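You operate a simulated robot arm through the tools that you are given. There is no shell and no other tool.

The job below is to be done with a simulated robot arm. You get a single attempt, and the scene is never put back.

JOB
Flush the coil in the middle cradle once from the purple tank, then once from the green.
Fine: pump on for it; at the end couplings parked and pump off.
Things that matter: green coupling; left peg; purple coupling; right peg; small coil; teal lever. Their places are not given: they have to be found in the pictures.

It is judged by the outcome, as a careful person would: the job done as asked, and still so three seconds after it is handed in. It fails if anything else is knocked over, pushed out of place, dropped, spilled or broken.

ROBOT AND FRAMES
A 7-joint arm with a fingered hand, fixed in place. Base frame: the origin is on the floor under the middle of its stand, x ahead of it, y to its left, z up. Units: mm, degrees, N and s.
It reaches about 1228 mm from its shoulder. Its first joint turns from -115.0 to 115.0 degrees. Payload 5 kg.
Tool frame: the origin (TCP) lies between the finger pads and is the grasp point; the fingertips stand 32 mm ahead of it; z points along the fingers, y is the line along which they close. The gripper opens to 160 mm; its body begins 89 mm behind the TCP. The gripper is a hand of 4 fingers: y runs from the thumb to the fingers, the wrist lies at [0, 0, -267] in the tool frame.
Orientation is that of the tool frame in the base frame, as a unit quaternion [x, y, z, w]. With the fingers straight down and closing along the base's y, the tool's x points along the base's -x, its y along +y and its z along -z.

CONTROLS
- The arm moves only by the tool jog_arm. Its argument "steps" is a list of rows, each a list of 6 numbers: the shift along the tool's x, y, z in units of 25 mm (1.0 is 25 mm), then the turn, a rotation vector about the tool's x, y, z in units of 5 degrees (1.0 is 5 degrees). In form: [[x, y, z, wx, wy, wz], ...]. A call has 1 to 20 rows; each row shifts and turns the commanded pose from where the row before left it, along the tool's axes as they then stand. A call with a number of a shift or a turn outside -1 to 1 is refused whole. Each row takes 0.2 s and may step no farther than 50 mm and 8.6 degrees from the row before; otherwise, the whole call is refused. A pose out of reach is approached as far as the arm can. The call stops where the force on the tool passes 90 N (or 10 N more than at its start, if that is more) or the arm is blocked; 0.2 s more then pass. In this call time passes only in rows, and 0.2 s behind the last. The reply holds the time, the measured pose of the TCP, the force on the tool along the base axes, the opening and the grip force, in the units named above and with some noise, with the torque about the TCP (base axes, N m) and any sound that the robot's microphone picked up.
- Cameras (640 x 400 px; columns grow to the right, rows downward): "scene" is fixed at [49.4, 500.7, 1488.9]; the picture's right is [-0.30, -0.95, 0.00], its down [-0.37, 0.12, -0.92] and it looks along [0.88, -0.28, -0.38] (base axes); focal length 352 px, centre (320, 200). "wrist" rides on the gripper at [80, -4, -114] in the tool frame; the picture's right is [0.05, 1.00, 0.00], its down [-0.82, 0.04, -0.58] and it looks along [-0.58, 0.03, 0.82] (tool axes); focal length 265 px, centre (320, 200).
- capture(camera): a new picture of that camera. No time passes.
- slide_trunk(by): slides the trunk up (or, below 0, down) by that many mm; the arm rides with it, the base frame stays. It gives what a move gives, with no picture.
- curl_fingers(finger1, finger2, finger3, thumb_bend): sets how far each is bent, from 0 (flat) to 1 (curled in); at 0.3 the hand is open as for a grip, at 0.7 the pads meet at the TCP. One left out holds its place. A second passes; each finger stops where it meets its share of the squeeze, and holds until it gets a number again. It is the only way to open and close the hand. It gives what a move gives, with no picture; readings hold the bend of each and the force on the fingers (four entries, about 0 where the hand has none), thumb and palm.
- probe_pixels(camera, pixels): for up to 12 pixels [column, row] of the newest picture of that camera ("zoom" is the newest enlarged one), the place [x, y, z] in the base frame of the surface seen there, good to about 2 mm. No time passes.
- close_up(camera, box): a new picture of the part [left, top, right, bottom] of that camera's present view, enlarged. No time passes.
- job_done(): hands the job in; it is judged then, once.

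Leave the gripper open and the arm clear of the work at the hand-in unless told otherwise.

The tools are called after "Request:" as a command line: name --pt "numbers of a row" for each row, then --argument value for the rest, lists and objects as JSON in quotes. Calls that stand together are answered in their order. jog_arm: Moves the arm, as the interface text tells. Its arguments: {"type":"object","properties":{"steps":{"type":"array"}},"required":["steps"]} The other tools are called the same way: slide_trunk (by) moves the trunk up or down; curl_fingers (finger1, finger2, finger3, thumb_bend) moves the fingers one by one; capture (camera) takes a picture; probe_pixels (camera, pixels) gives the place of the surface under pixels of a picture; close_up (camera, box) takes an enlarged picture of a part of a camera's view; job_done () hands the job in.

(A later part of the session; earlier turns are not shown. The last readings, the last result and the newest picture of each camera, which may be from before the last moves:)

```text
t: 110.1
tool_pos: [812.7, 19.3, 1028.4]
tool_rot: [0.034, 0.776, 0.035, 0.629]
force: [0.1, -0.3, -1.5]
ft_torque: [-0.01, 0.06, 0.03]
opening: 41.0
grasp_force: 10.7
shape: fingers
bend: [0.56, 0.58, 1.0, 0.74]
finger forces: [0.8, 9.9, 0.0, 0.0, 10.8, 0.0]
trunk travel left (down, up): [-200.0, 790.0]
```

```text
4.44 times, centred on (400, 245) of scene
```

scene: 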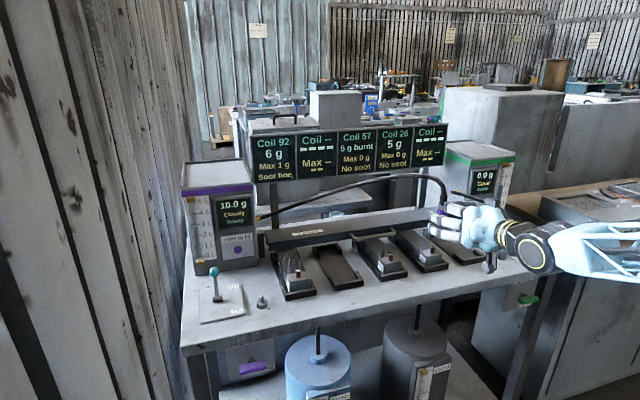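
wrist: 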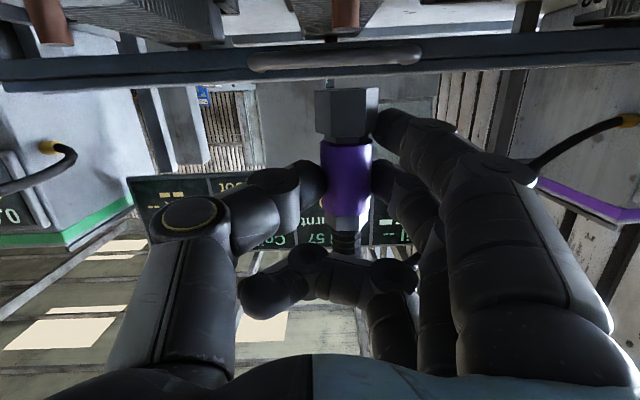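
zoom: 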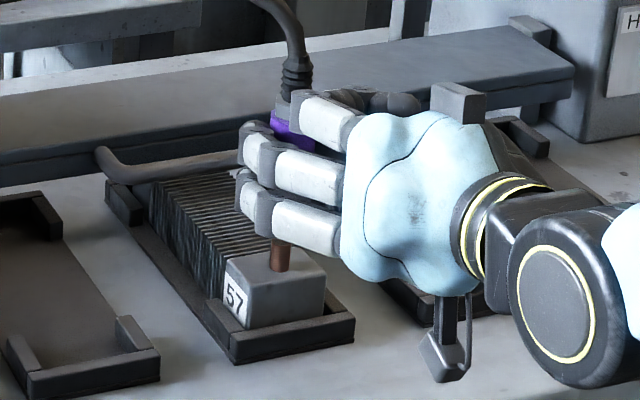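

Laterally aligned: port centre column 345.8 against coupling 346.4. I'll probe the port from here to confirm the depth.

Request:
probe_pixels --camera "wrist" --pixels '[[346, 3], [346, 6], [346, 9], [346, 12], [346, 15], [346, 18], [346, 21], [346, 24], [342, 12], [350, 12], [336, 12], [356, 12]]'

Request:
probe_pixels --camera "wrist" --pixels '[[346, 150], [346, 155], [346, 165], [346, 175], [346, 185], [346, 195], [346, 205], [340, 165], [352, 165], [347, 96], [347, 104], [347, 116]]'

```text
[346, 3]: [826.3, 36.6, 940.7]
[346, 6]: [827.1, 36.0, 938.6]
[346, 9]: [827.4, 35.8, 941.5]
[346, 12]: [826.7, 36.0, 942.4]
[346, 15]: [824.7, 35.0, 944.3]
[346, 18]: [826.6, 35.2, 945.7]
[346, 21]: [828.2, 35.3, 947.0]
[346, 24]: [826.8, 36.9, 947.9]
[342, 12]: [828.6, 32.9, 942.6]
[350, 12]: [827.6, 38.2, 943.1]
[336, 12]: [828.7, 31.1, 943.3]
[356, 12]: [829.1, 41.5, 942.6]
```

```text
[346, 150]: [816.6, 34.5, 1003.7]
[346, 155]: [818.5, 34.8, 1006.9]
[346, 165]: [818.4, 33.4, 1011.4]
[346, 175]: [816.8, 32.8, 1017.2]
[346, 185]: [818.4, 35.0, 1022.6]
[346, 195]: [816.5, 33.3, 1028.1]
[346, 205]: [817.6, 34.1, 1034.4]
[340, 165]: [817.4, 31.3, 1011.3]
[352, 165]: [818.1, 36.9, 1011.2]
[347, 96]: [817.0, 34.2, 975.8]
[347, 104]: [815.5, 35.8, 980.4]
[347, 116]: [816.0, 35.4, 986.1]
```

Depth agrees within 1 mm. I'll apply a 0.7 mm correction in x and y and go down 20 mm, leaving the bottom a few millimetres above the port top.

Request:
jog_arm --pt "0.19 0.009 0.068 0 0 0" --pt "0.195 -0.019 0.041 0 0 0" --pt "0.195 -0.019 0.041 0 0 0" --pt "0.195 -0.019 0.041 0 0 0"

Request:
capture --camera "wrist"

Request:
close_up --camera "wrist" --box '[290, 40, 400, 140]'

Request:
close_up --camera "scene" --box '[360, 220, 430, 280]'

```text
t: 111.1
tool_pos: [814.0, 21.6, 1007.4]
tool_rot: [0.035, 0.776, 0.034, 0.629]
force: [0.9, 0.4, -2.0]
ft_torque: [-0.02, 0.02, 0.03]
opening: 40.9
grasp_force: 10.6
shape: fingers
bend: [0.56, 0.58, 1.0, 0.74]
finger forces: [0.8, 10.0, 0.0, 0.1, 10.7, 0.1]
trunk travel left (down, up): [-200.0, 790.0]
```

```text
taken
```

wrist: 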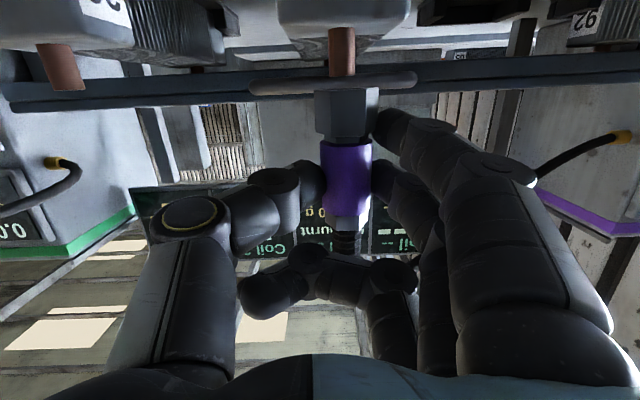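

```text
4.00 times, centred on (345, 90) of wrist
```

zoom: 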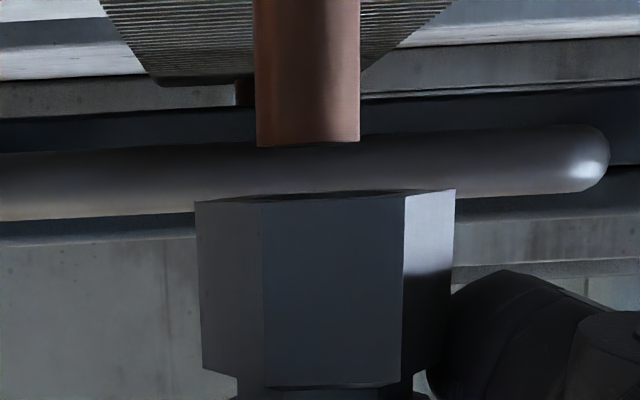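

```text
6.67 times, centred on (395, 250) of scene
```

zoom: 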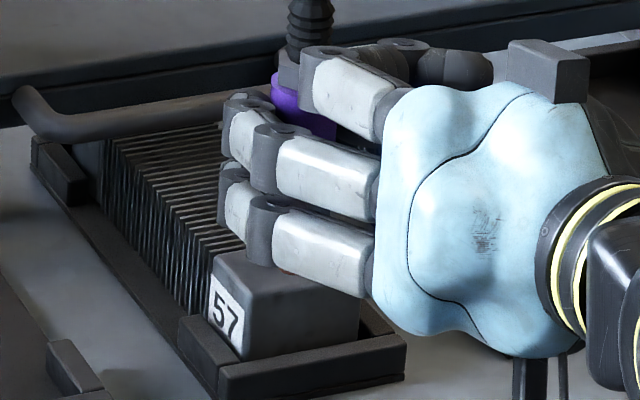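

The coupling's hex seems about 2 mm right of the port in this view: hex centre 325 against port 308 in the 4x zoom. I'll zoom further to judge exactly.

Request:
close_up --camera "wrist" --box '[310, 55, 380, 100]'

Request:
close_up --camera "wrist" --box '[310, 120, 390, 240]'

Request:
probe_pixels --camera "wrist" --pixels '[[341, 45], [341, 50], [341, 55], [341, 60], [341, 65], [330, 55], [353, 55], [341, 40], [336, 55], [347, 55]]'

```text
8.89 times, centred on (345, 78) of wrist
```

zoom: 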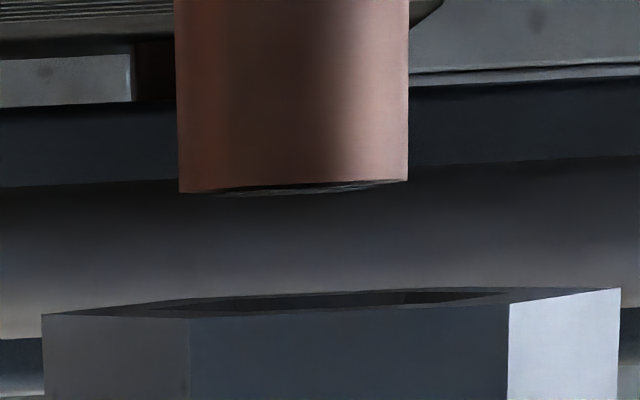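

```text
3.33 times, centred on (350, 180) of wrist
```

zoom: 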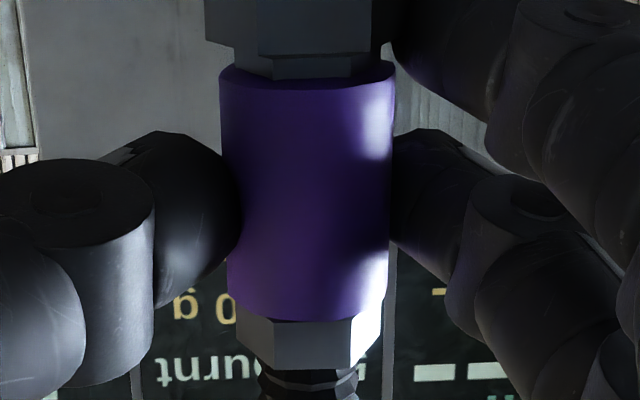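

```text
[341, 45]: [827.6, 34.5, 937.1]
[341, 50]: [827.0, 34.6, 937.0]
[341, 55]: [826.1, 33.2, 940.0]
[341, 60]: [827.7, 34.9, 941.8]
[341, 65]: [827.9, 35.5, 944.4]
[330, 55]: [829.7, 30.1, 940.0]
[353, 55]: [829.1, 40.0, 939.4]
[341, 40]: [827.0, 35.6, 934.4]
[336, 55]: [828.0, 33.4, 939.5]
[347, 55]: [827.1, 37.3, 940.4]
```

The port is centred 2.1 mm to the left (−y) of the coupling's bore. I'll probe the sleeve once more for depth, then correct.

Request:
probe_pixels --camera "wrist" --pixels '[[346, 148], [346, 153], [346, 158], [346, 163], [346, 168], [346, 173], [346, 178], [346, 183], [346, 188], [346, 193], [346, 198], [346, 203]]'

Request:
probe_pixels --camera "wrist" --pixels '[[346, 94], [346, 98], [346, 102], [346, 106], [346, 110], [346, 114], [335, 104], [340, 104], [352, 104], [358, 104], [320, 104], [370, 104]]'

```text
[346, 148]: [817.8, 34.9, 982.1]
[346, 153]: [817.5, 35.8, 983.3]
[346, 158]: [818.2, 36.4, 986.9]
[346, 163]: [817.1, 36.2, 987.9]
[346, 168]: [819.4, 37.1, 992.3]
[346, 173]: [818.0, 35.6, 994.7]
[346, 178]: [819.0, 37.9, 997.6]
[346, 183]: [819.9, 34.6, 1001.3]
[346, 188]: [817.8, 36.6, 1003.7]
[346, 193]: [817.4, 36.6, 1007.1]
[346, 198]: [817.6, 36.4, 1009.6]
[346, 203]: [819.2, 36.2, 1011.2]
```

```text
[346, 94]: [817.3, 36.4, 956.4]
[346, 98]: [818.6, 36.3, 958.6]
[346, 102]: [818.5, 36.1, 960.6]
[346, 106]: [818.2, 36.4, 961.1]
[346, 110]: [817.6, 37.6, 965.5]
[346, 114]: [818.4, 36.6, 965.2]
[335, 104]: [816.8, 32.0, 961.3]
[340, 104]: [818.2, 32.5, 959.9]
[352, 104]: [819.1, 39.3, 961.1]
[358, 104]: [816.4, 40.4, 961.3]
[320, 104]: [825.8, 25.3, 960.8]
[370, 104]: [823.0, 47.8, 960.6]
```

Depth is within 0.5 mm. I'll shift −2 mm in y and +0.4 mm in x, and recheck.

Request:
jog_arm --pt "-0.011 -0.08 0.015 0 0 0"

Request:
capture --camera "wrist"

Request:
close_up --camera "wrist" --box '[310, 55, 380, 100]'

```text
t: 111.5
tool_pos: [813.6, 19.4, 1007.5]
tool_rot: [0.035, 0.776, 0.035, 0.629]
force: [0.3, -0.5, -2.0]
ft_torque: [-0.02, 0.05, 0.0]
opening: 41.1
grasp_force: 10.6
shape: fingers
bend: [0.56, 0.58, 1.0, 0.74]
finger forces: [0.8, 9.9, 0.0, 0.0, 10.7, 0.0]
trunk travel left (down, up): [-200.0, 790.0]
```

```text
taken
```

wrist: 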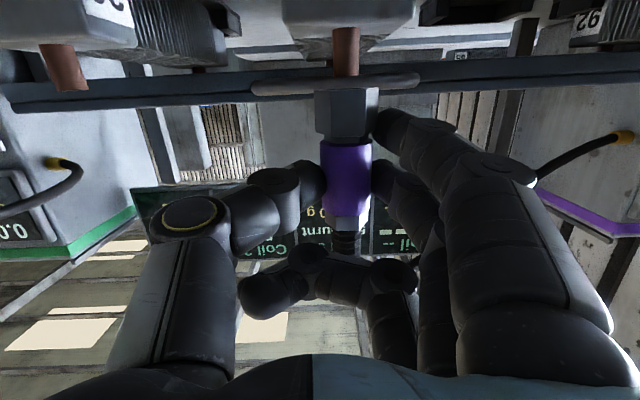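

```text
8.89 times, centred on (345, 78) of wrist
```

zoom: 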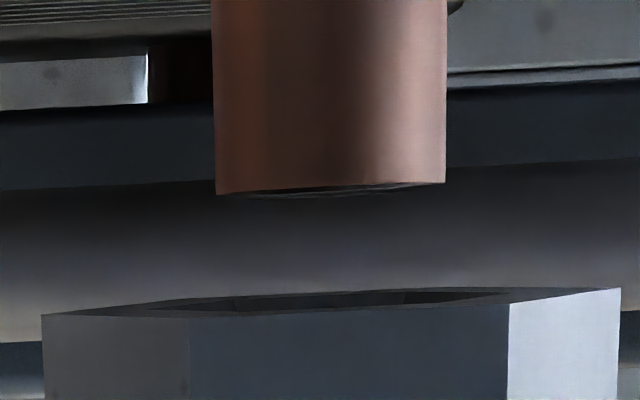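

Port and bore centres now match: 330.5 against 331. The bore looks about 20 mm wide for a 13 mm port. I'll lower gently in 5 mm steps and watch the force.

Request:
jog_arm --pt "0.195 -0.019 0.041 0 0 0" --pt "0.195 -0.019 0.041 0 0 0" --pt "0.195 -0.019 0.041 0 0 0"

Request:
capture --camera "wrist"

Request:
close_up --camera "wrist" --box '[310, 40, 390, 110]'

```text
t: 112.3
tool_pos: [812.5, 19.3, 993.0]
tool_rot: [0.034, 0.775, 0.034, 0.63]
force: [-1.1, 0.8, -1.5]
ft_torque: [0.0, 0.07, 0.0]
opening: 41.0
grasp_force: 10.7
shape: fingers
bend: [0.56, 0.58, 1.0, 0.74]
finger forces: [0.8, 9.8, 0.0, 0.0, 10.7, 0.0]
trunk travel left (down, up): [-200.0, 790.0]
```

```text
taken
```

wrist: 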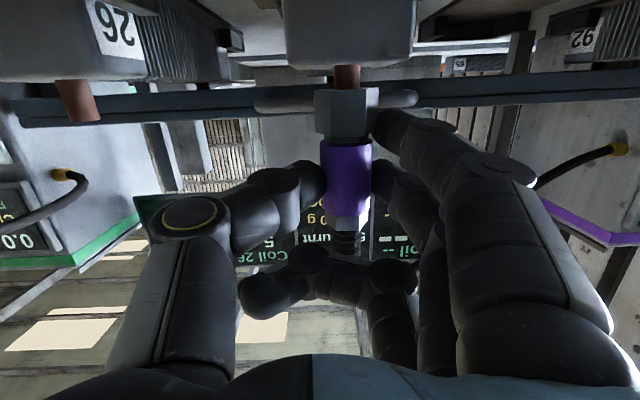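

```text
5.71 times, centred on (350, 75) of wrist
```

zoom: 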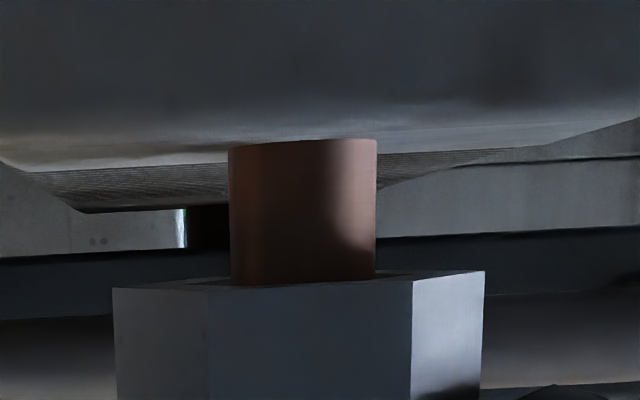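

The port is inside the bore with no force. About 12 mm remain to full seating, so I'll continue down smoothly.

Request:
jog_arm --pt "0.14 -0.014 0.029 0 0 0" --pt "0.14 -0.014 0.029 0 0 0" --pt "0.14 -0.014 0.029 0 0 0" --pt "0.08 -0.008 0.017 0 0 0"

Request:
capture --camera "wrist"

Request:
close_up --camera "scene" --box '[180, 110, 460, 240]'

```text
t: 113.3
tool_pos: [812.5, 19.8, 980.7]
tool_rot: [0.035, 0.775, 0.035, 0.63]
force: [-1.8, 0.2, 5.8]
ft_torque: [0.07, -0.12, 0.02]
opening: 40.6
grasp_force: 11.1
shape: fingers
bend: [0.56, 0.58, 1.0, 0.74]
finger forces: [0.8, 10.0, 0.0, 0.0, 11.4, 0.0]
trunk travel left (down, up): [-200.0, 790.0]
```

```text
taken
```

wrist: 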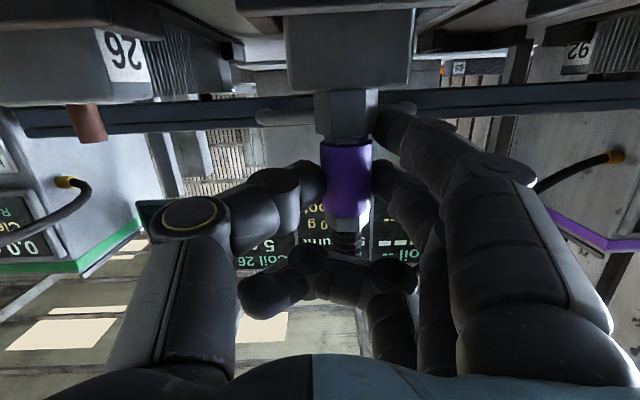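

```text
2.29 times, centred on (320, 175) of scene
```

zoom: 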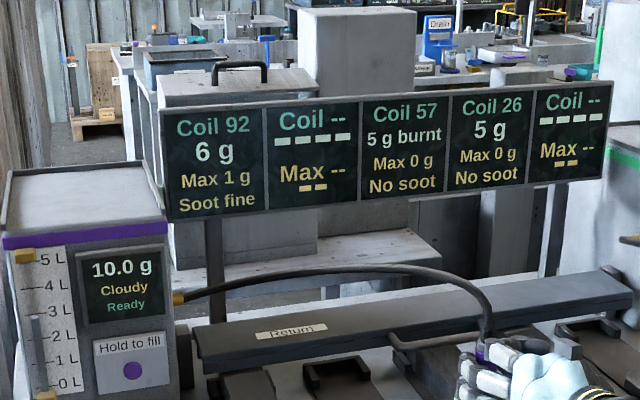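

There is contact (about 6 N), with the hex against the coil's block, but the display has not changed yet. I'll press down a little more.

Request:
jog_arm --pt "0.08 -0.008 0.017 0 0 0" --pt "0.08 -0.008 0.017 0 0 0"

Request:
close_up --camera "scene" --box '[180, 110, 460, 240]'

Request:
close_up --camera "wrist" --box '[270, 50, 430, 270]'

```text
t: 113.9
tool_pos: [811.8, 19.6, 978.6]
tool_rot: [0.035, 0.774, 0.035, 0.631]
force: [1.4, -1.7, 19.8]
ft_torque: [0.3, -0.42, -0.02]
opening: 41.1
grasp_force: 12.1
shape: fingers
bend: [0.56, 0.58, 1.0, 0.74]
finger forces: [1.0, 10.8, 0.1, 0.0, 12.2, 0.0]
trunk travel left (down, up): [-200.0, 790.0]
```

```text
2.29 times, centred on (320, 175) of scene
```

zoom: 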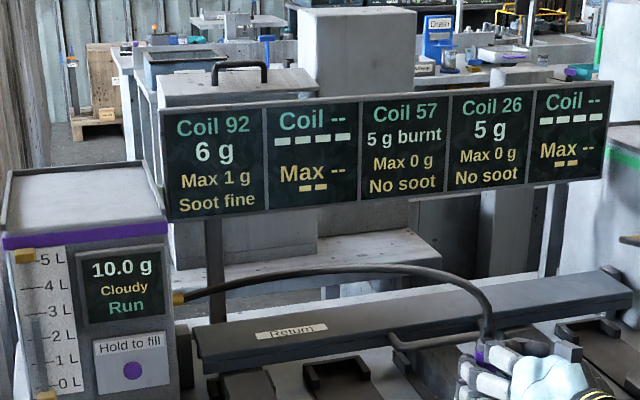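

```text
1.82 times, centred on (350, 160) of wrist
```

zoom: 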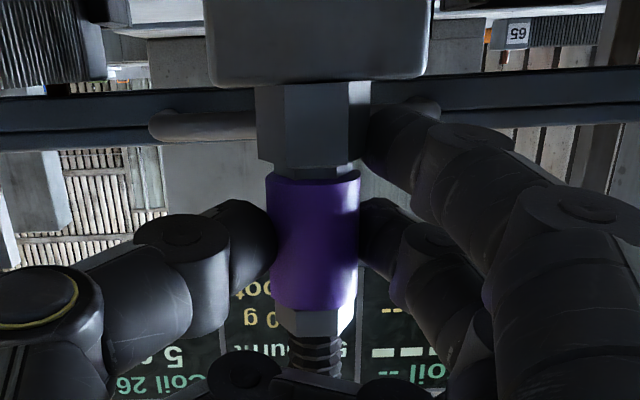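

The purple tank shows "Run", so the cycle has started. I'll hold still and let time pass (re-sending finger 3's present bend just waits one second).

Request:
curl_fingers --finger3 1.0

Request:
close_up --camera "scene" --box '[180, 110, 460, 240]'

```text
t: 114.9
tool_pos: [811.7, 19.3, 977.1]
tool_rot: [0.035, 0.775, 0.034, 0.63]
force: [0.7, -1.2, 17.6]
ft_torque: [0.26, -0.37, -0.05]
opening: 41.1
grasp_force: 12.1
shape: fingers
bend: [0.56, 0.58, 1.0, 0.74]
finger forces: [0.8, 11.0, 0.0, 0.1, 12.2, 0.0]
trunk travel left (down, up): [-200.0, 790.0]
```

```text
2.29 times, centred on (320, 175) of scene
```

zoom: 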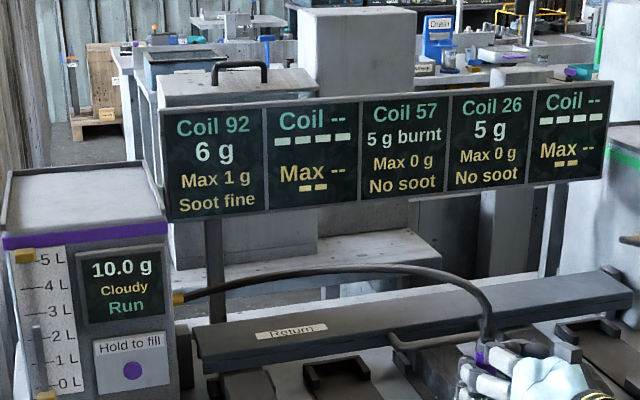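

It is still "Run", with the level slowly dropping. I'll keep waiting.

Request:
curl_fingers --finger3 1.0

Request:
curl_fingers --finger3 1.0

Request:
close_up --camera "scene" --box '[180, 110, 460, 240]'

```text
t: 115.9
tool_pos: [810.7, 19.6, 976.4]
tool_rot: [0.035, 0.775, 0.034, 0.63]
force: [1.1, -1.2, 16.9]
ft_torque: [0.27, -0.38, -0.02]
opening: 40.8
grasp_force: 11.5
shape: fingers
bend: [0.56, 0.58, 1.0, 0.74]
finger forces: [0.9, 10.9, 0.0, 0.0, 12.2, 0.0]
trunk travel left (down, up): [-200.0, 790.0]
```

```text
t: 116.9
tool_pos: [810.9, 19.3, 976.0]
tool_rot: [0.035, 0.776, 0.035, 0.629]
force: [0.0, -0.7, 15.9]
ft_torque: [0.28, -0.34, 0.03]
opening: 41.2
grasp_force: 12.2
shape: fingers
bend: [0.56, 0.58, 1.0, 0.74]
finger forces: [1.0, 11.0, 0.0, 0.0, 12.2, 0.0]
trunk travel left (down, up): [-200.0, 790.0]
```

```text
2.29 times, centred on (320, 175) of scene
```

zoom: 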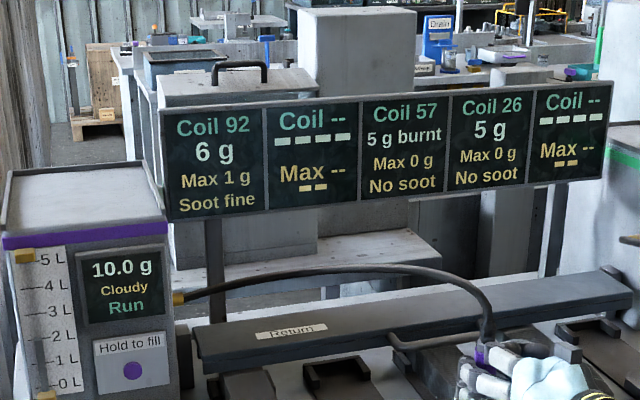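

The level keeps falling and it is still "Run". I'll wait more.

Request:
curl_fingers --finger3 1.0

Request:
curl_fingers --finger3 1.0

Request:
close_up --camera "scene" --box '[180, 110, 460, 240]'

```text
t: 117.9
tool_pos: [813.5, 19.3, 976.6]
tool_rot: [0.034, 0.775, 0.035, 0.63]
force: [0.3, 0.5, 14.2]
ft_torque: [0.25, -0.31, -0.04]
opening: 40.9
grasp_force: 12.0
shape: fingers
bend: [0.56, 0.58, 1.0, 0.74]
finger forces: [0.8, 11.1, 0.0, 0.0, 11.9, 0.0]
trunk travel left (down, up): [-200.0, 790.0]
```

```text
t: 118.9
tool_pos: [811.8, 20.2, 977.2]
tool_rot: [0.035, 0.775, 0.034, 0.63]
force: [-0.3, 0.2, 14.8]
ft_torque: [0.24, -0.3, -0.03]
opening: 40.8
grasp_force: 11.8
shape: fingers
bend: [0.56, 0.58, 1.0, 0.74]
finger forces: [0.9, 11.1, 0.0, 0.0, 11.9, 0.1]
trunk travel left (down, up): [-200.0, 790.0]
```

```text
2.29 times, centred on (320, 175) of scene
```

zoom: 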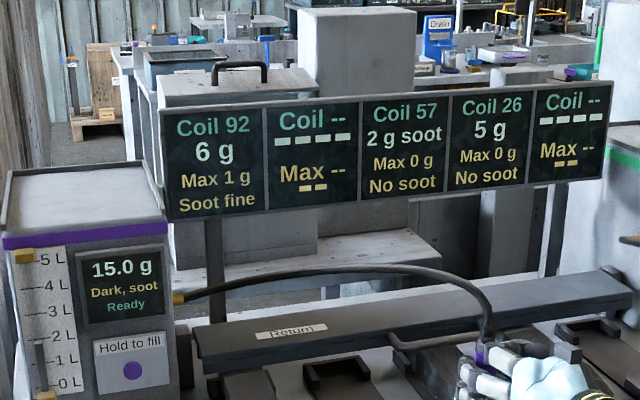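

The cycle is complete: the purple tank reads 15.0 g "Dark, soot, Ready" and coil 57 reads "2 g soot". Now I'll lift the coupling straight up off the port in one motion.

Request:
jog_arm --pt "-0.39 0.038 -0.082 0 0 0" --pt "-0.779 0.077 -0.163 0 0 0" --pt "-0.779 0.077 -0.163 0 0 0" --pt "-0.779 0.077 -0.163 0 0 0"

Request:
capture --camera "wrist"

Request:
capture --camera "scene"

```text
t: 119.9
tool_pos: [812.4, 19.2, 1047.0]
tool_rot: [0.034, 0.776, 0.034, 0.629]
force: [0.2, -0.8, -2.6]
ft_torque: [-0.01, 0.05, -0.01]
opening: 41.0
grasp_force: 11.7
shape: fingers
bend: [0.56, 0.58, 1.0, 0.74]
finger forces: [0.5, 10.7, 0.1, 0.0, 11.4, 0.1]
trunk travel left (down, up): [-200.0, 790.0]
```

```text
taken
```

wrist: 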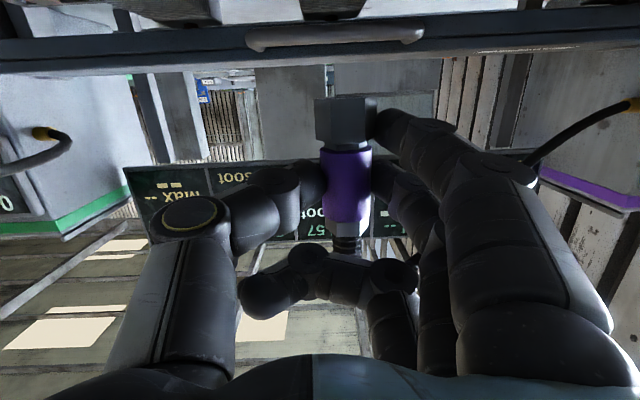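

```text
taken
```

scene: 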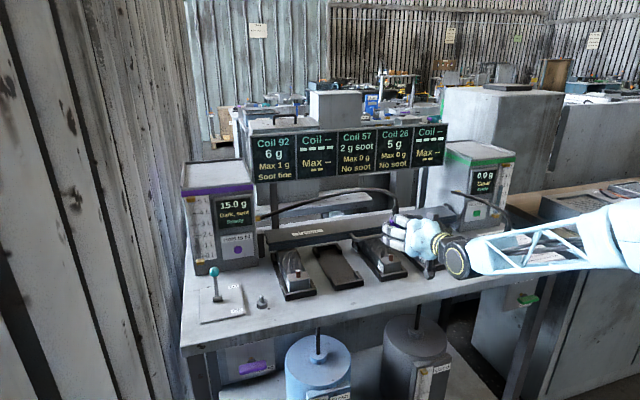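

Lifted cleanly. Now I'll carry it back to the left peg at about (804.5, 422) by swinging around the base, keeping the arm posture and yawing the hand with it. I'll raise 20 mm and do the first half of the swing.

Request:
jog_arm --pt "-0.779 0.077 -0.163 0 0 0" --pt "0.05 0.801 0.141 -0.275 0.027 -0.057" --pt "0.05 0.801 0.141 -0.275 0.027 -0.057" --pt "0.05 0.801 0.141 -0.275 0.027 -0.057" --pt "0.05 0.801 0.141 -0.275 0.027 -0.057" --pt "0.05 0.801 0.141 -0.275 0.027 -0.057" --pt "0.05 0.801 0.141 -0.275 0.027 -0.057" --pt "0.05 0.801 0.141 -0.275 0.027 -0.057" --pt "0.05 0.801 0.141 -0.275 0.027 -0.057" --pt "0.05 0.801 0.141 -0.275 0.027 -0.057"

Request:
capture --camera "scene"

```text
t: 122.1
tool_pos: [825.6, 200.3, 1065.5]
tool_rot: [-0.052, 0.775, 0.104, 0.621]
force: [0.4, -0.2, -2.2]
ft_torque: [-0.05, 0.03, 0.0]
opening: 40.9
grasp_force: 11.6
shape: fingers
bend: [0.56, 0.58, 1.0, 0.74]
finger forces: [0.6, 10.8, 0.0, 0.0, 11.3, 0.1]
trunk travel left (down, up): [-200.0, 790.0]
```

```text
taken
```

scene: 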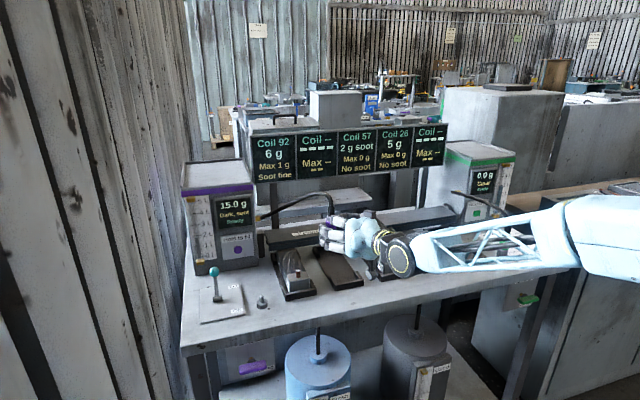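

Tracking is exact. Second half of the swing, drawing in slightly so the coupling ends up about 70 mm in front of the peg.

Request:
jog_arm --pt "0.112 0.827 -0.141 -0.275 0.027 -0.057" --pt "0.112 0.827 -0.141 -0.275 0.027 -0.057" --pt "0.112 0.827 -0.141 -0.275 0.027 -0.057" --pt "0.112 0.827 -0.141 -0.275 0.027 -0.057" --pt "0.112 0.827 -0.141 -0.275 0.027 -0.057" --pt "0.112 0.827 -0.141 -0.275 0.027 -0.057" --pt "0.112 0.827 -0.141 -0.275 0.027 -0.057" --pt "0.112 0.827 -0.141 -0.275 0.027 -0.057" --pt "0.112 0.827 -0.141 -0.275 0.027 -0.057"

Request:
capture --camera "scene"

Request:
capture --camera "wrist"

```text
t: 124.1
tool_pos: [733.7, 368.1, 1065.0]
tool_rot: [-0.138, 0.764, 0.173, 0.606]
force: [0.7, 0.4, -1.9]
ft_torque: [-0.05, 0.02, 0.02]
opening: 41.0
grasp_force: 11.8
shape: fingers
bend: [0.56, 0.58, 1.0, 0.74]
finger forces: [0.6, 10.7, 0.1, 0.0, 11.3, 0.0]
trunk travel left (down, up): [-200.0, 790.0]
```

```text
taken
```

scene: 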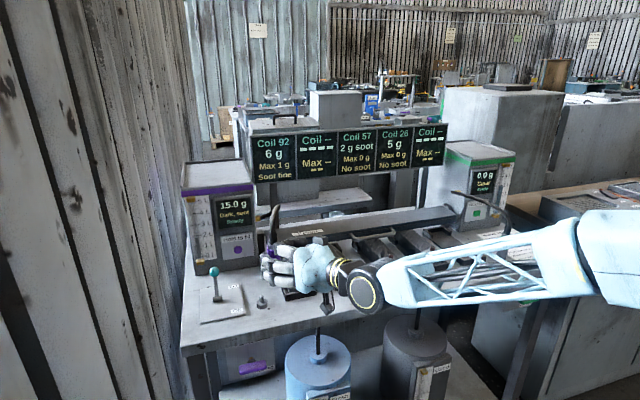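

```text
taken
```

wrist: 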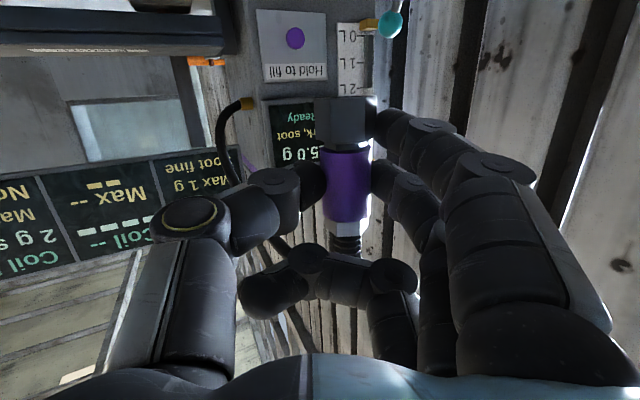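

Good: the coupling is now in front of the peg. I'll lower 85 mm so the peg comes into the wrist view, still 66 mm short of it.

Request:
jog_arm --pt "0.828 -0.083 0.175 0 0 0" --pt "0.828 -0.083 0.175 0 0 0" --pt "0.828 -0.083 0.175 0 0 0" --pt "0.828 -0.083 0.175 0 0 0"

Request:
capture --camera "wrist"

Request:
close_up --camera "wrist" --box '[270, 0, 430, 130]'

```text
t: 125.1
tool_pos: [734.5, 368.0, 982.4]
tool_rot: [-0.137, 0.764, 0.173, 0.606]
force: [-0.2, 0.1, -1.4]
ft_torque: [-0.03, 0.03, 0.01]
opening: 41.0
grasp_force: 11.4
shape: fingers
bend: [0.56, 0.58, 1.0, 0.74]
finger forces: [0.6, 10.8, 0.0, 0.1, 11.3, 0.1]
trunk travel left (down, up): [-200.0, 790.0]
```

```text
taken
```

wrist: 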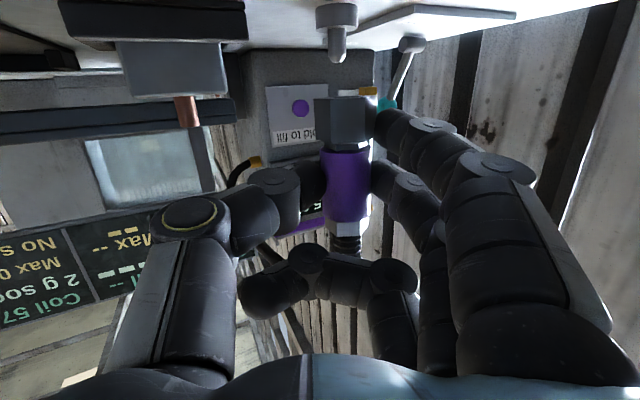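

```text
3.08 times, centred on (350, 65) of wrist
```

zoom: 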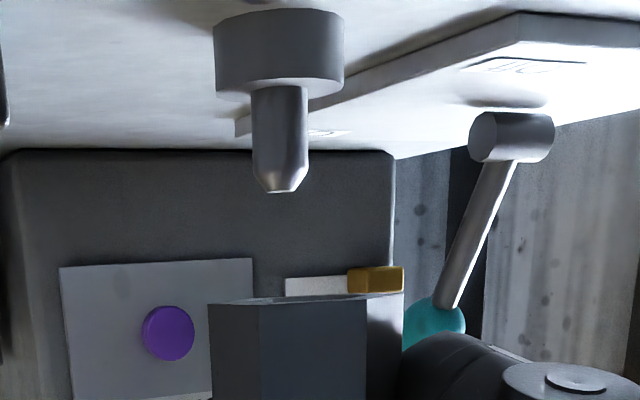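

The peg is visible at (337,45): a base collar, a 14 mm shaft and a tapered tip at row ~62. I'll measure the peg and the coupling.

Request:
probe_pixels --camera "wrist" --pixels '[[337, 34], [337, 37], [337, 40], [337, 43], [337, 46], [337, 49], [332, 43], [342, 43], [337, 58], [337, 15], [337, 22], [337, 28]]'

Request:
probe_pixels --camera "wrist" --pixels '[[347, 158], [347, 164], [347, 170], [347, 176], [347, 182], [347, 188], [347, 194], [347, 200], [347, 206], [340, 180], [354, 180], [345, 105]]'

Request:
close_up --camera "wrist" --box '[300, 85, 400, 265]'

```text
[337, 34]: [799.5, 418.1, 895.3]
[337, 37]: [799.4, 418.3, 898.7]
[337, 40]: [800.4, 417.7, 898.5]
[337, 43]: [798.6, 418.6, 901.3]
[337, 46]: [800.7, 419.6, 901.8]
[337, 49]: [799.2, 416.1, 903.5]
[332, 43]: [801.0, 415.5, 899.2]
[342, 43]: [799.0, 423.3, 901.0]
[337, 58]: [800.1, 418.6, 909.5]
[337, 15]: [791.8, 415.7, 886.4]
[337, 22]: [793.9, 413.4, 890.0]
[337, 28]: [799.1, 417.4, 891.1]
```

```text
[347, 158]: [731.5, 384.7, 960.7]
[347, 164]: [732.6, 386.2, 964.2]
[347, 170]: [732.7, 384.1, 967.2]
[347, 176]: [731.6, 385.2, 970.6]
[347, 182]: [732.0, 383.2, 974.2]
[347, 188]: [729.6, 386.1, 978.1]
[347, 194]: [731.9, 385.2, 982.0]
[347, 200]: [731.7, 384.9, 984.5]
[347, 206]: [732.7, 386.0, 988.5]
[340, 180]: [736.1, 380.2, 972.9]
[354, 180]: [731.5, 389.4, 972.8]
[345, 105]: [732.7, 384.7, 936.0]
```

```text
2.22 times, centred on (350, 175) of wrist
```

zoom: 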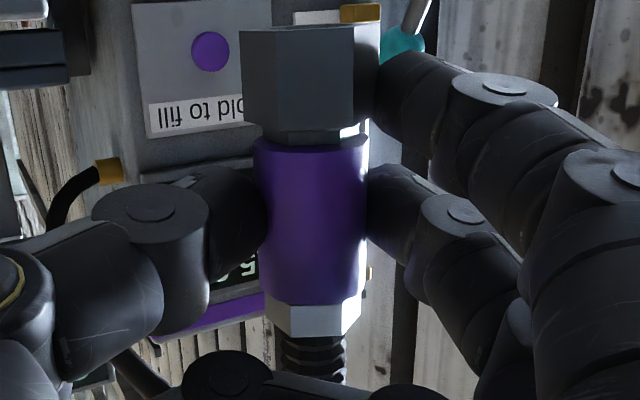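

The peg axis is at (805.0, 421.5) and the coupling axis at (744.6, 393.0), with its bottom about 19 mm above the peg tip. I'll move over the peg and recheck.

Request:
jog_arm --pt "-0.183 0.004 0.871 0 0 0" --pt "-0.183 0.004 0.871 0 0 0" --pt "-0.183 0.004 0.871 0 0 0"

Request:
capture --camera "wrist"

Request:
close_up --camera "wrist" --box '[300, 20, 400, 120]'

Request:
probe_pixels --camera "wrist" --pixels '[[347, 158], [347, 164], [347, 170], [347, 176], [347, 182], [347, 188], [347, 194], [347, 200], [347, 206], [340, 180], [354, 180], [345, 105]]'

```text
t: 125.9
tool_pos: [793.9, 396.8, 981.7]
tool_rot: [-0.138, 0.765, 0.173, 0.605]
force: [-0.7, 0.3, -1.9]
ft_torque: [-0.04, 0.02, 0.0]
opening: 40.9
grasp_force: 11.7
shape: fingers
bend: [0.56, 0.58, 1.0, 0.74]
finger forces: [0.6, 10.6, 0.1, 0.0, 11.3, 0.0]
trunk travel left (down, up): [-200.0, 790.0]
```

```text
taken
```

wrist: 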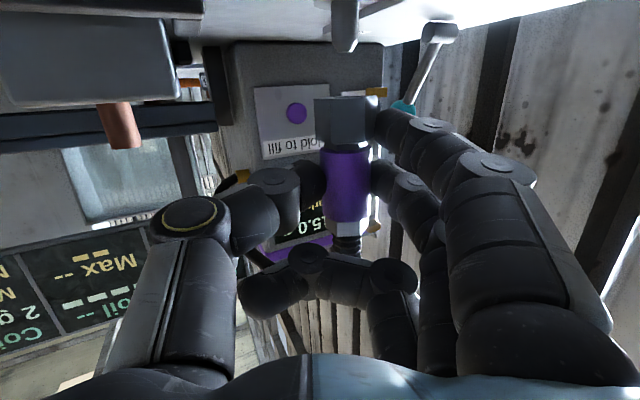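

```text
4.00 times, centred on (350, 70) of wrist
```

zoom: 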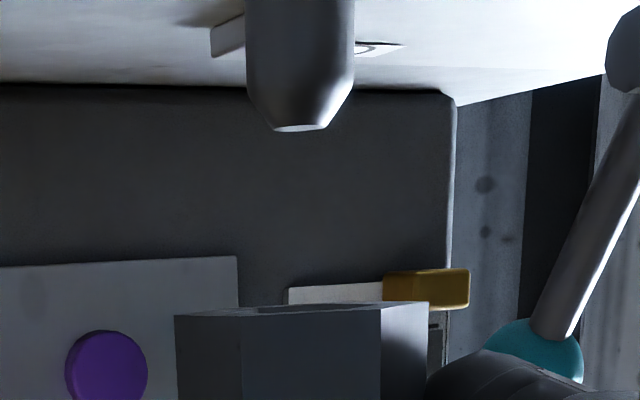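

```text
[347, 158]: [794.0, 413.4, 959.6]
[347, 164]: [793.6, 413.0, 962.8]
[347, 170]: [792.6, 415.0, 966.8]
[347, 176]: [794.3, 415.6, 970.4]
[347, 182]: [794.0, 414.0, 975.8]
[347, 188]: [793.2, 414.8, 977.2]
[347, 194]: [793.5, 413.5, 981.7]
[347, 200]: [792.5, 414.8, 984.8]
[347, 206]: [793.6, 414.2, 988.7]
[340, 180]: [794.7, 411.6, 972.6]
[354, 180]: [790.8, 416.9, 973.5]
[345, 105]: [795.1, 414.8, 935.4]
```

Nearly aligned. I'll probe the peg's shaft from here for depth.

Request:
probe_pixels --camera "wrist" --pixels '[[345, 22], [345, 25], [345, 28], [345, 31], [345, 34], [345, 37], [345, 40], [340, 30], [350, 30], [345, 48], [345, 10], [345, 16]]'

Request:
probe_pixels --camera "wrist" --pixels '[[347, 155], [347, 161], [347, 167], [347, 173], [347, 179], [347, 185], [347, 191], [347, 197], [347, 203], [347, 209], [345, 110], [345, 120]]'

```text
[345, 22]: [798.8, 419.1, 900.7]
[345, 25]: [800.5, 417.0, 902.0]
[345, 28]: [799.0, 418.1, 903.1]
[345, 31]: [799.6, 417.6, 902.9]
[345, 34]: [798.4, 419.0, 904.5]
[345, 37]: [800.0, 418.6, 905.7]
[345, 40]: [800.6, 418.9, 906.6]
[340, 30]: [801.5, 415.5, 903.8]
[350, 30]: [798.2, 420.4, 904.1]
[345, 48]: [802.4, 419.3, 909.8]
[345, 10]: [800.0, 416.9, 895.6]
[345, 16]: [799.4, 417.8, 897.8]
```

```text
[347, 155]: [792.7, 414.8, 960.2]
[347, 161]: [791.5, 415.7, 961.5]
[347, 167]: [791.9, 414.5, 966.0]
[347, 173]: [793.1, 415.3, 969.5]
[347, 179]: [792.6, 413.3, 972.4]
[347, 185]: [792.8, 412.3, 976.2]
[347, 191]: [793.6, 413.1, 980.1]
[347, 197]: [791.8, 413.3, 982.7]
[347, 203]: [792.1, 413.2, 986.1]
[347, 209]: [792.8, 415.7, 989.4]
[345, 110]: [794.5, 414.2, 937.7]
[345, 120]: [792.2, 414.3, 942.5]
```

Alignment is within 1 mm. I'll apply a small correction and lower 15 mm, to just above the peg tip, then look again.

Request:
jog_arm --pt "0.203 -0.008 0.01 0 0 0" --pt "0.195 -0.019 0.041 0 0 0" --pt "0.195 -0.019 0.041 0 0 0"

Request:
capture --camera "wrist"

Request:
close_up --camera "wrist" --box '[310, 50, 390, 120]'

```text
t: 126.7
tool_pos: [794.0, 397.0, 966.9]
tool_rot: [-0.136, 0.765, 0.172, 0.606]
force: [0.4, -0.6, -0.7]
ft_torque: [-0.03, 0.01, 0.01]
opening: 40.9
grasp_force: 11.1
shape: fingers
bend: [0.56, 0.58, 1.0, 0.74]
finger forces: [0.6, 10.7, 0.0, 0.0, 11.2, 0.0]
trunk travel left (down, up): [-200.0, 790.0]
```

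```text
taken
```

wrist: 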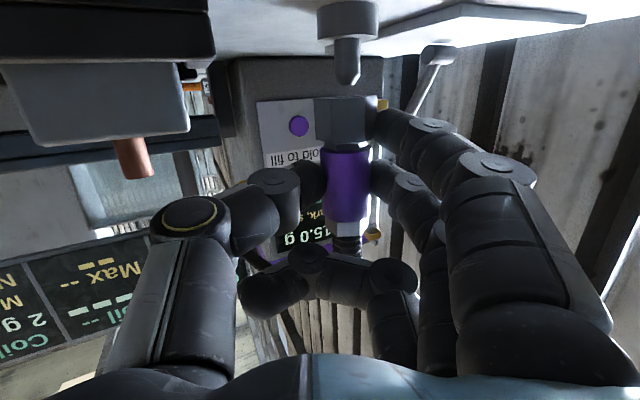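

```text
5.71 times, centred on (350, 85) of wrist
```

zoom: 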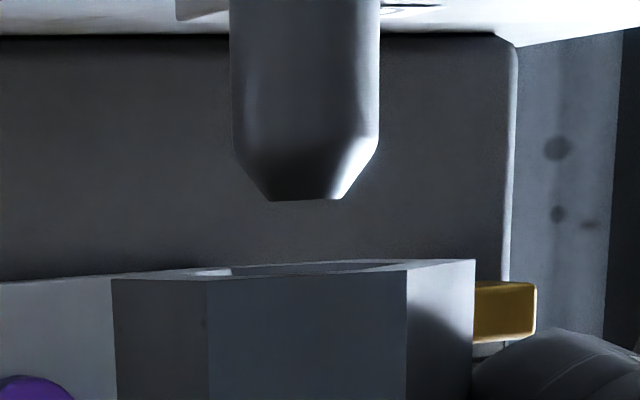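

The peg is about 1.2 mm to the right of the bore's centre: 305 against 295 in the zoom. I'll correct that and lower gently.

Request:
jog_arm --pt "0 0.048 0 0 0 0" --pt "0.195 -0.019 0.041 0 0 0" --pt "0.195 -0.019 0.041 0 0 0"

Request:
capture --camera "wrist"

Request:
close_up --camera "wrist" --box '[310, 50, 390, 120]'

```text
t: 127.5
tool_pos: [792.8, 398.5, 956.1]
tool_rot: [-0.137, 0.764, 0.173, 0.606]
force: [-0.1, -0.2, -2.0]
ft_torque: [-0.07, -0.02, -0.02]
opening: 41.2
grasp_force: 11.8
shape: fingers
bend: [0.56, 0.58, 1.0, 0.74]
finger forces: [0.7, 10.7, 0.1, 0.0, 11.2, 0.0]
trunk travel left (down, up): [-200.0, 790.0]
```

```text
taken
```

wrist: 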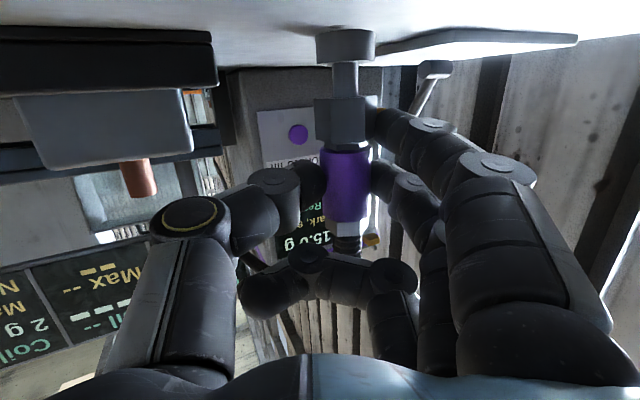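

```text
5.71 times, centred on (350, 85) of wrist
```

zoom: 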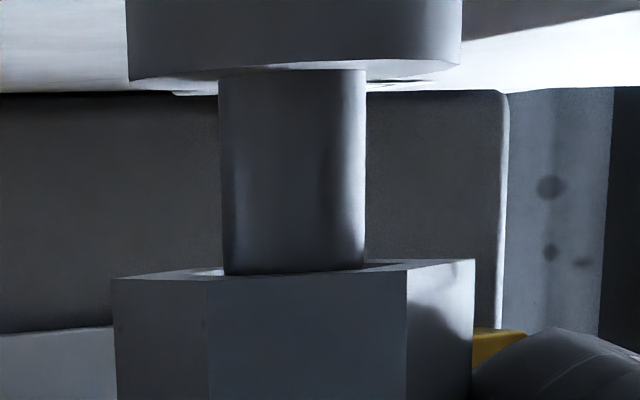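

The peg is inside the bore and centred. About 15 mm remain, so I'll lower in small steps until contact.

Request:
jog_arm --pt "0.156 -0.015 0.033 0 0 0" --pt "0.156 -0.015 0.033 0 0 0" --pt "0.117 -0.012 0.025 0 0 0"

Request:
close_up --camera "wrist" --box '[310, 50, 390, 120]'

```text
t: 128.3
tool_pos: [792.8, 397.2, 945.8]
tool_rot: [-0.137, 0.765, 0.173, 0.605]
force: [-0.7, 0.7, -2.0]
ft_torque: [-0.06, 0.03, -0.05]
opening: 40.8
grasp_force: 11.7
shape: fingers
bend: [0.56, 0.58, 1.0, 0.74]
finger forces: [0.6, 10.8, 0.0, 0.0, 11.3, 0.0]
trunk travel left (down, up): [-200.0, 790.0]
```

```text
5.71 times, centred on (350, 85) of wrist
```

zoom: 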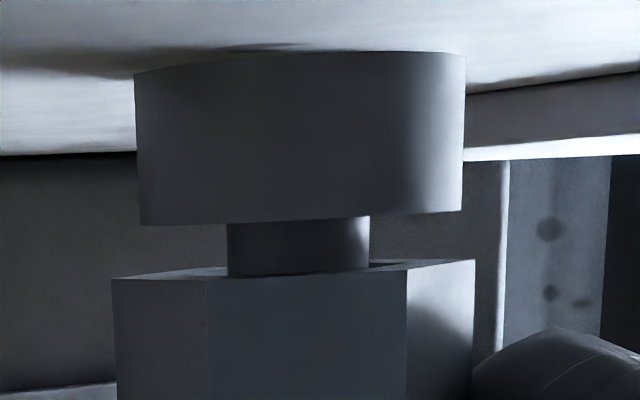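

About 5 mm are left. I'll continue slowly to contact.

Request:
jog_arm --pt "0.078 -0.008 0.016 0 0 0" --pt "0.078 -0.008 0.016 0 0 0" --pt "0.04 -0.004 0.008 0 0 0"

Request:
close_up --camera "wrist" --box '[310, 50, 390, 120]'

```text
t: 129.1
tool_pos: [793.4, 396.4, 940.2]
tool_rot: [-0.137, 0.764, 0.172, 0.606]
force: [0.8, -0.2, 1.6]
ft_torque: [0.03, 0.01, 0.0]
opening: 41.1
grasp_force: 11.4
shape: fingers
bend: [0.56, 0.58, 1.0, 0.74]
finger forces: [0.6, 10.6, 0.0, 0.0, 11.5, 0.0]
trunk travel left (down, up): [-200.0, 790.0]
```

```text
5.71 times, centred on (350, 85) of wrist
```

zoom: 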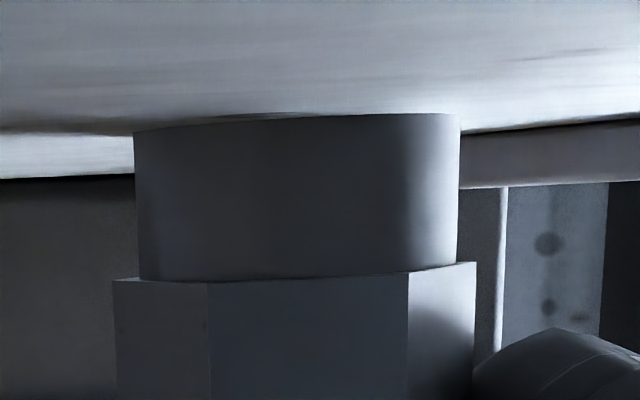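

The coupling is seated on the peg's collar: the contact force has taken its weight. Now I'll release gently by opening thumb and fingers a little.

Request:
curl_fingers --finger1 0.52 --finger2 0.52 --thumb_bend 0.66

Request:
capture --camera "wrist"

```text
t: 130.1
tool_pos: [792.5, 397.0, 939.8]
tool_rot: [-0.137, 0.764, 0.172, 0.606]
force: [-0.8, 0.1, -0.2]
ft_torque: [0.0, 0.0, -0.02]
opening: 56.9
grasp_force: 0.0
shape: fingers
bend: [0.52, 0.52, 1.0, 0.66]
finger forces: [0.1, 0.0, 0.0, 0.0, 0.0, 0.0]
trunk travel left (down, up): [-200.0, 790.0]
```

```text
taken
```

wrist: 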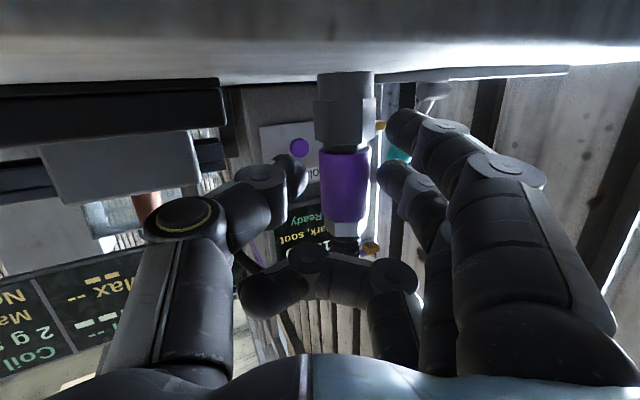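

The coupling stands free and upright on its peg. I'll open the thumb slightly more and back straight out.

Request:
curl_fingers --thumb_bend 0.6

Request:
jog_arm --pt "0 -0.1 -0.5 0 0 0" --pt "0 -0.1 -0.9 0 0 0" --pt "0 0 -0.9 0 0 0" --pt "0 0 -0.9 0 0 0" --pt "0 0 -0.9 0 0 0" --pt "0 0 -0.9 0 0 0"

Request:
capture --camera "wrist"

Request:
close_up --camera "scene" --box '[180, 200, 340, 330]'

```text
t: 131.1
tool_pos: [792.3, 396.6, 939.0]
tool_rot: [-0.136, 0.765, 0.171, 0.606]
force: [0.2, 0.0, 0.6]
ft_torque: [-0.03, -0.02, -0.01]
opening: 67.5
grasp_force: 0.1
shape: fingers
bend: [0.52, 0.52, 1.0, 0.6]
finger forces: [0.1, 0.0, 0.0, 0.0, 0.1, 0.0]
trunk travel left (down, up): [-200.0, 790.0]
```

```text
t: 132.5
tool_pos: [686.3, 339.2, 965.7]
tool_rot: [-0.137, 0.764, 0.172, 0.606]
force: [1.0, 0.4, -0.2]
ft_torque: [0.02, 0.0, 0.02]
opening: 67.5
grasp_force: 0.0
shape: fingers
bend: [0.52, 0.52, 1.0, 0.6]
finger forces: [0.0, 0.0, 0.0, 0.1, 0.1, 0.0]
trunk travel left (down, up): [-200.0, 790.0]
```

```text
taken
```

wrist: 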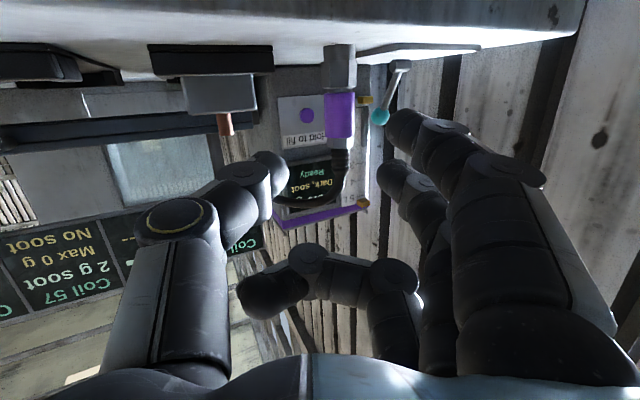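

```text
3.08 times, centred on (260, 265) of scene
```

zoom: 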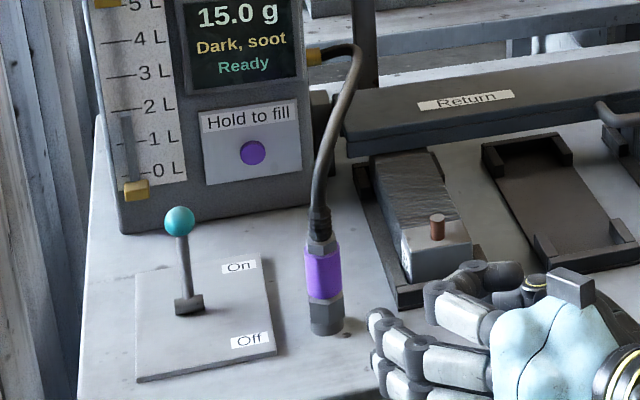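

The purple coupling is parked upright. Now for the green: I'll raise, take out the hand's 5.7° roll, and begin swinging around the base toward the green coupling at the same posture.

Request:
jog_arm --pt "-0.779 0.077 -0.163 0 0 0" --pt "-0.779 0.077 -0.163 0 0 0" --pt "-0.779 0.077 -0.163 0 0 0" --pt "-0.779 0.077 -0.163 0 0 0" --pt "0 0 0 0 0 -0.57" --pt "0 0 0 0 0 -0.57" --pt "0 -0.956 0 0.352 0 0.074" --pt "0 -0.956 0 0.352 0 0.074" --pt "0 -0.956 0 0.352 0 0.074" --pt "0 -0.956 0 0.352 0 0.074" --pt "0 -0.956 0 0.352 0 0.074" --pt "0 -0.956 0 0.352 0 0.074" --pt "0 -0.956 0 0.352 0 0.074" --pt "0 -0.956 0 0.352 0 0.074" --pt "0 -0.956 0 0.352 0 0.074" --pt "0 -0.956 0 0.352 0 0.074"

Request:
capture --camera "scene"

```text
t: 135.9
tool_pos: [758.1, 112.5, 1046.3]
tool_rot: [-0.055, 0.775, 0.045, 0.629]
force: [-0.1, 1.0, -1.0]
ft_torque: [0.02, 0.02, -0.02]
opening: 67.6
grasp_force: 0.0
shape: fingers
bend: [0.52, 0.52, 1.0, 0.6]
finger forces: [0.0, 0.0, 0.0, 0.1, 0.0, 0.0]
trunk travel left (down, up): [-200.0, 790.0]
```

```text
taken
```

scene: 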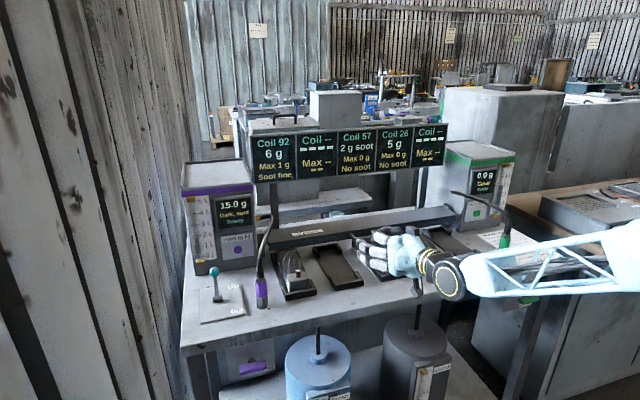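

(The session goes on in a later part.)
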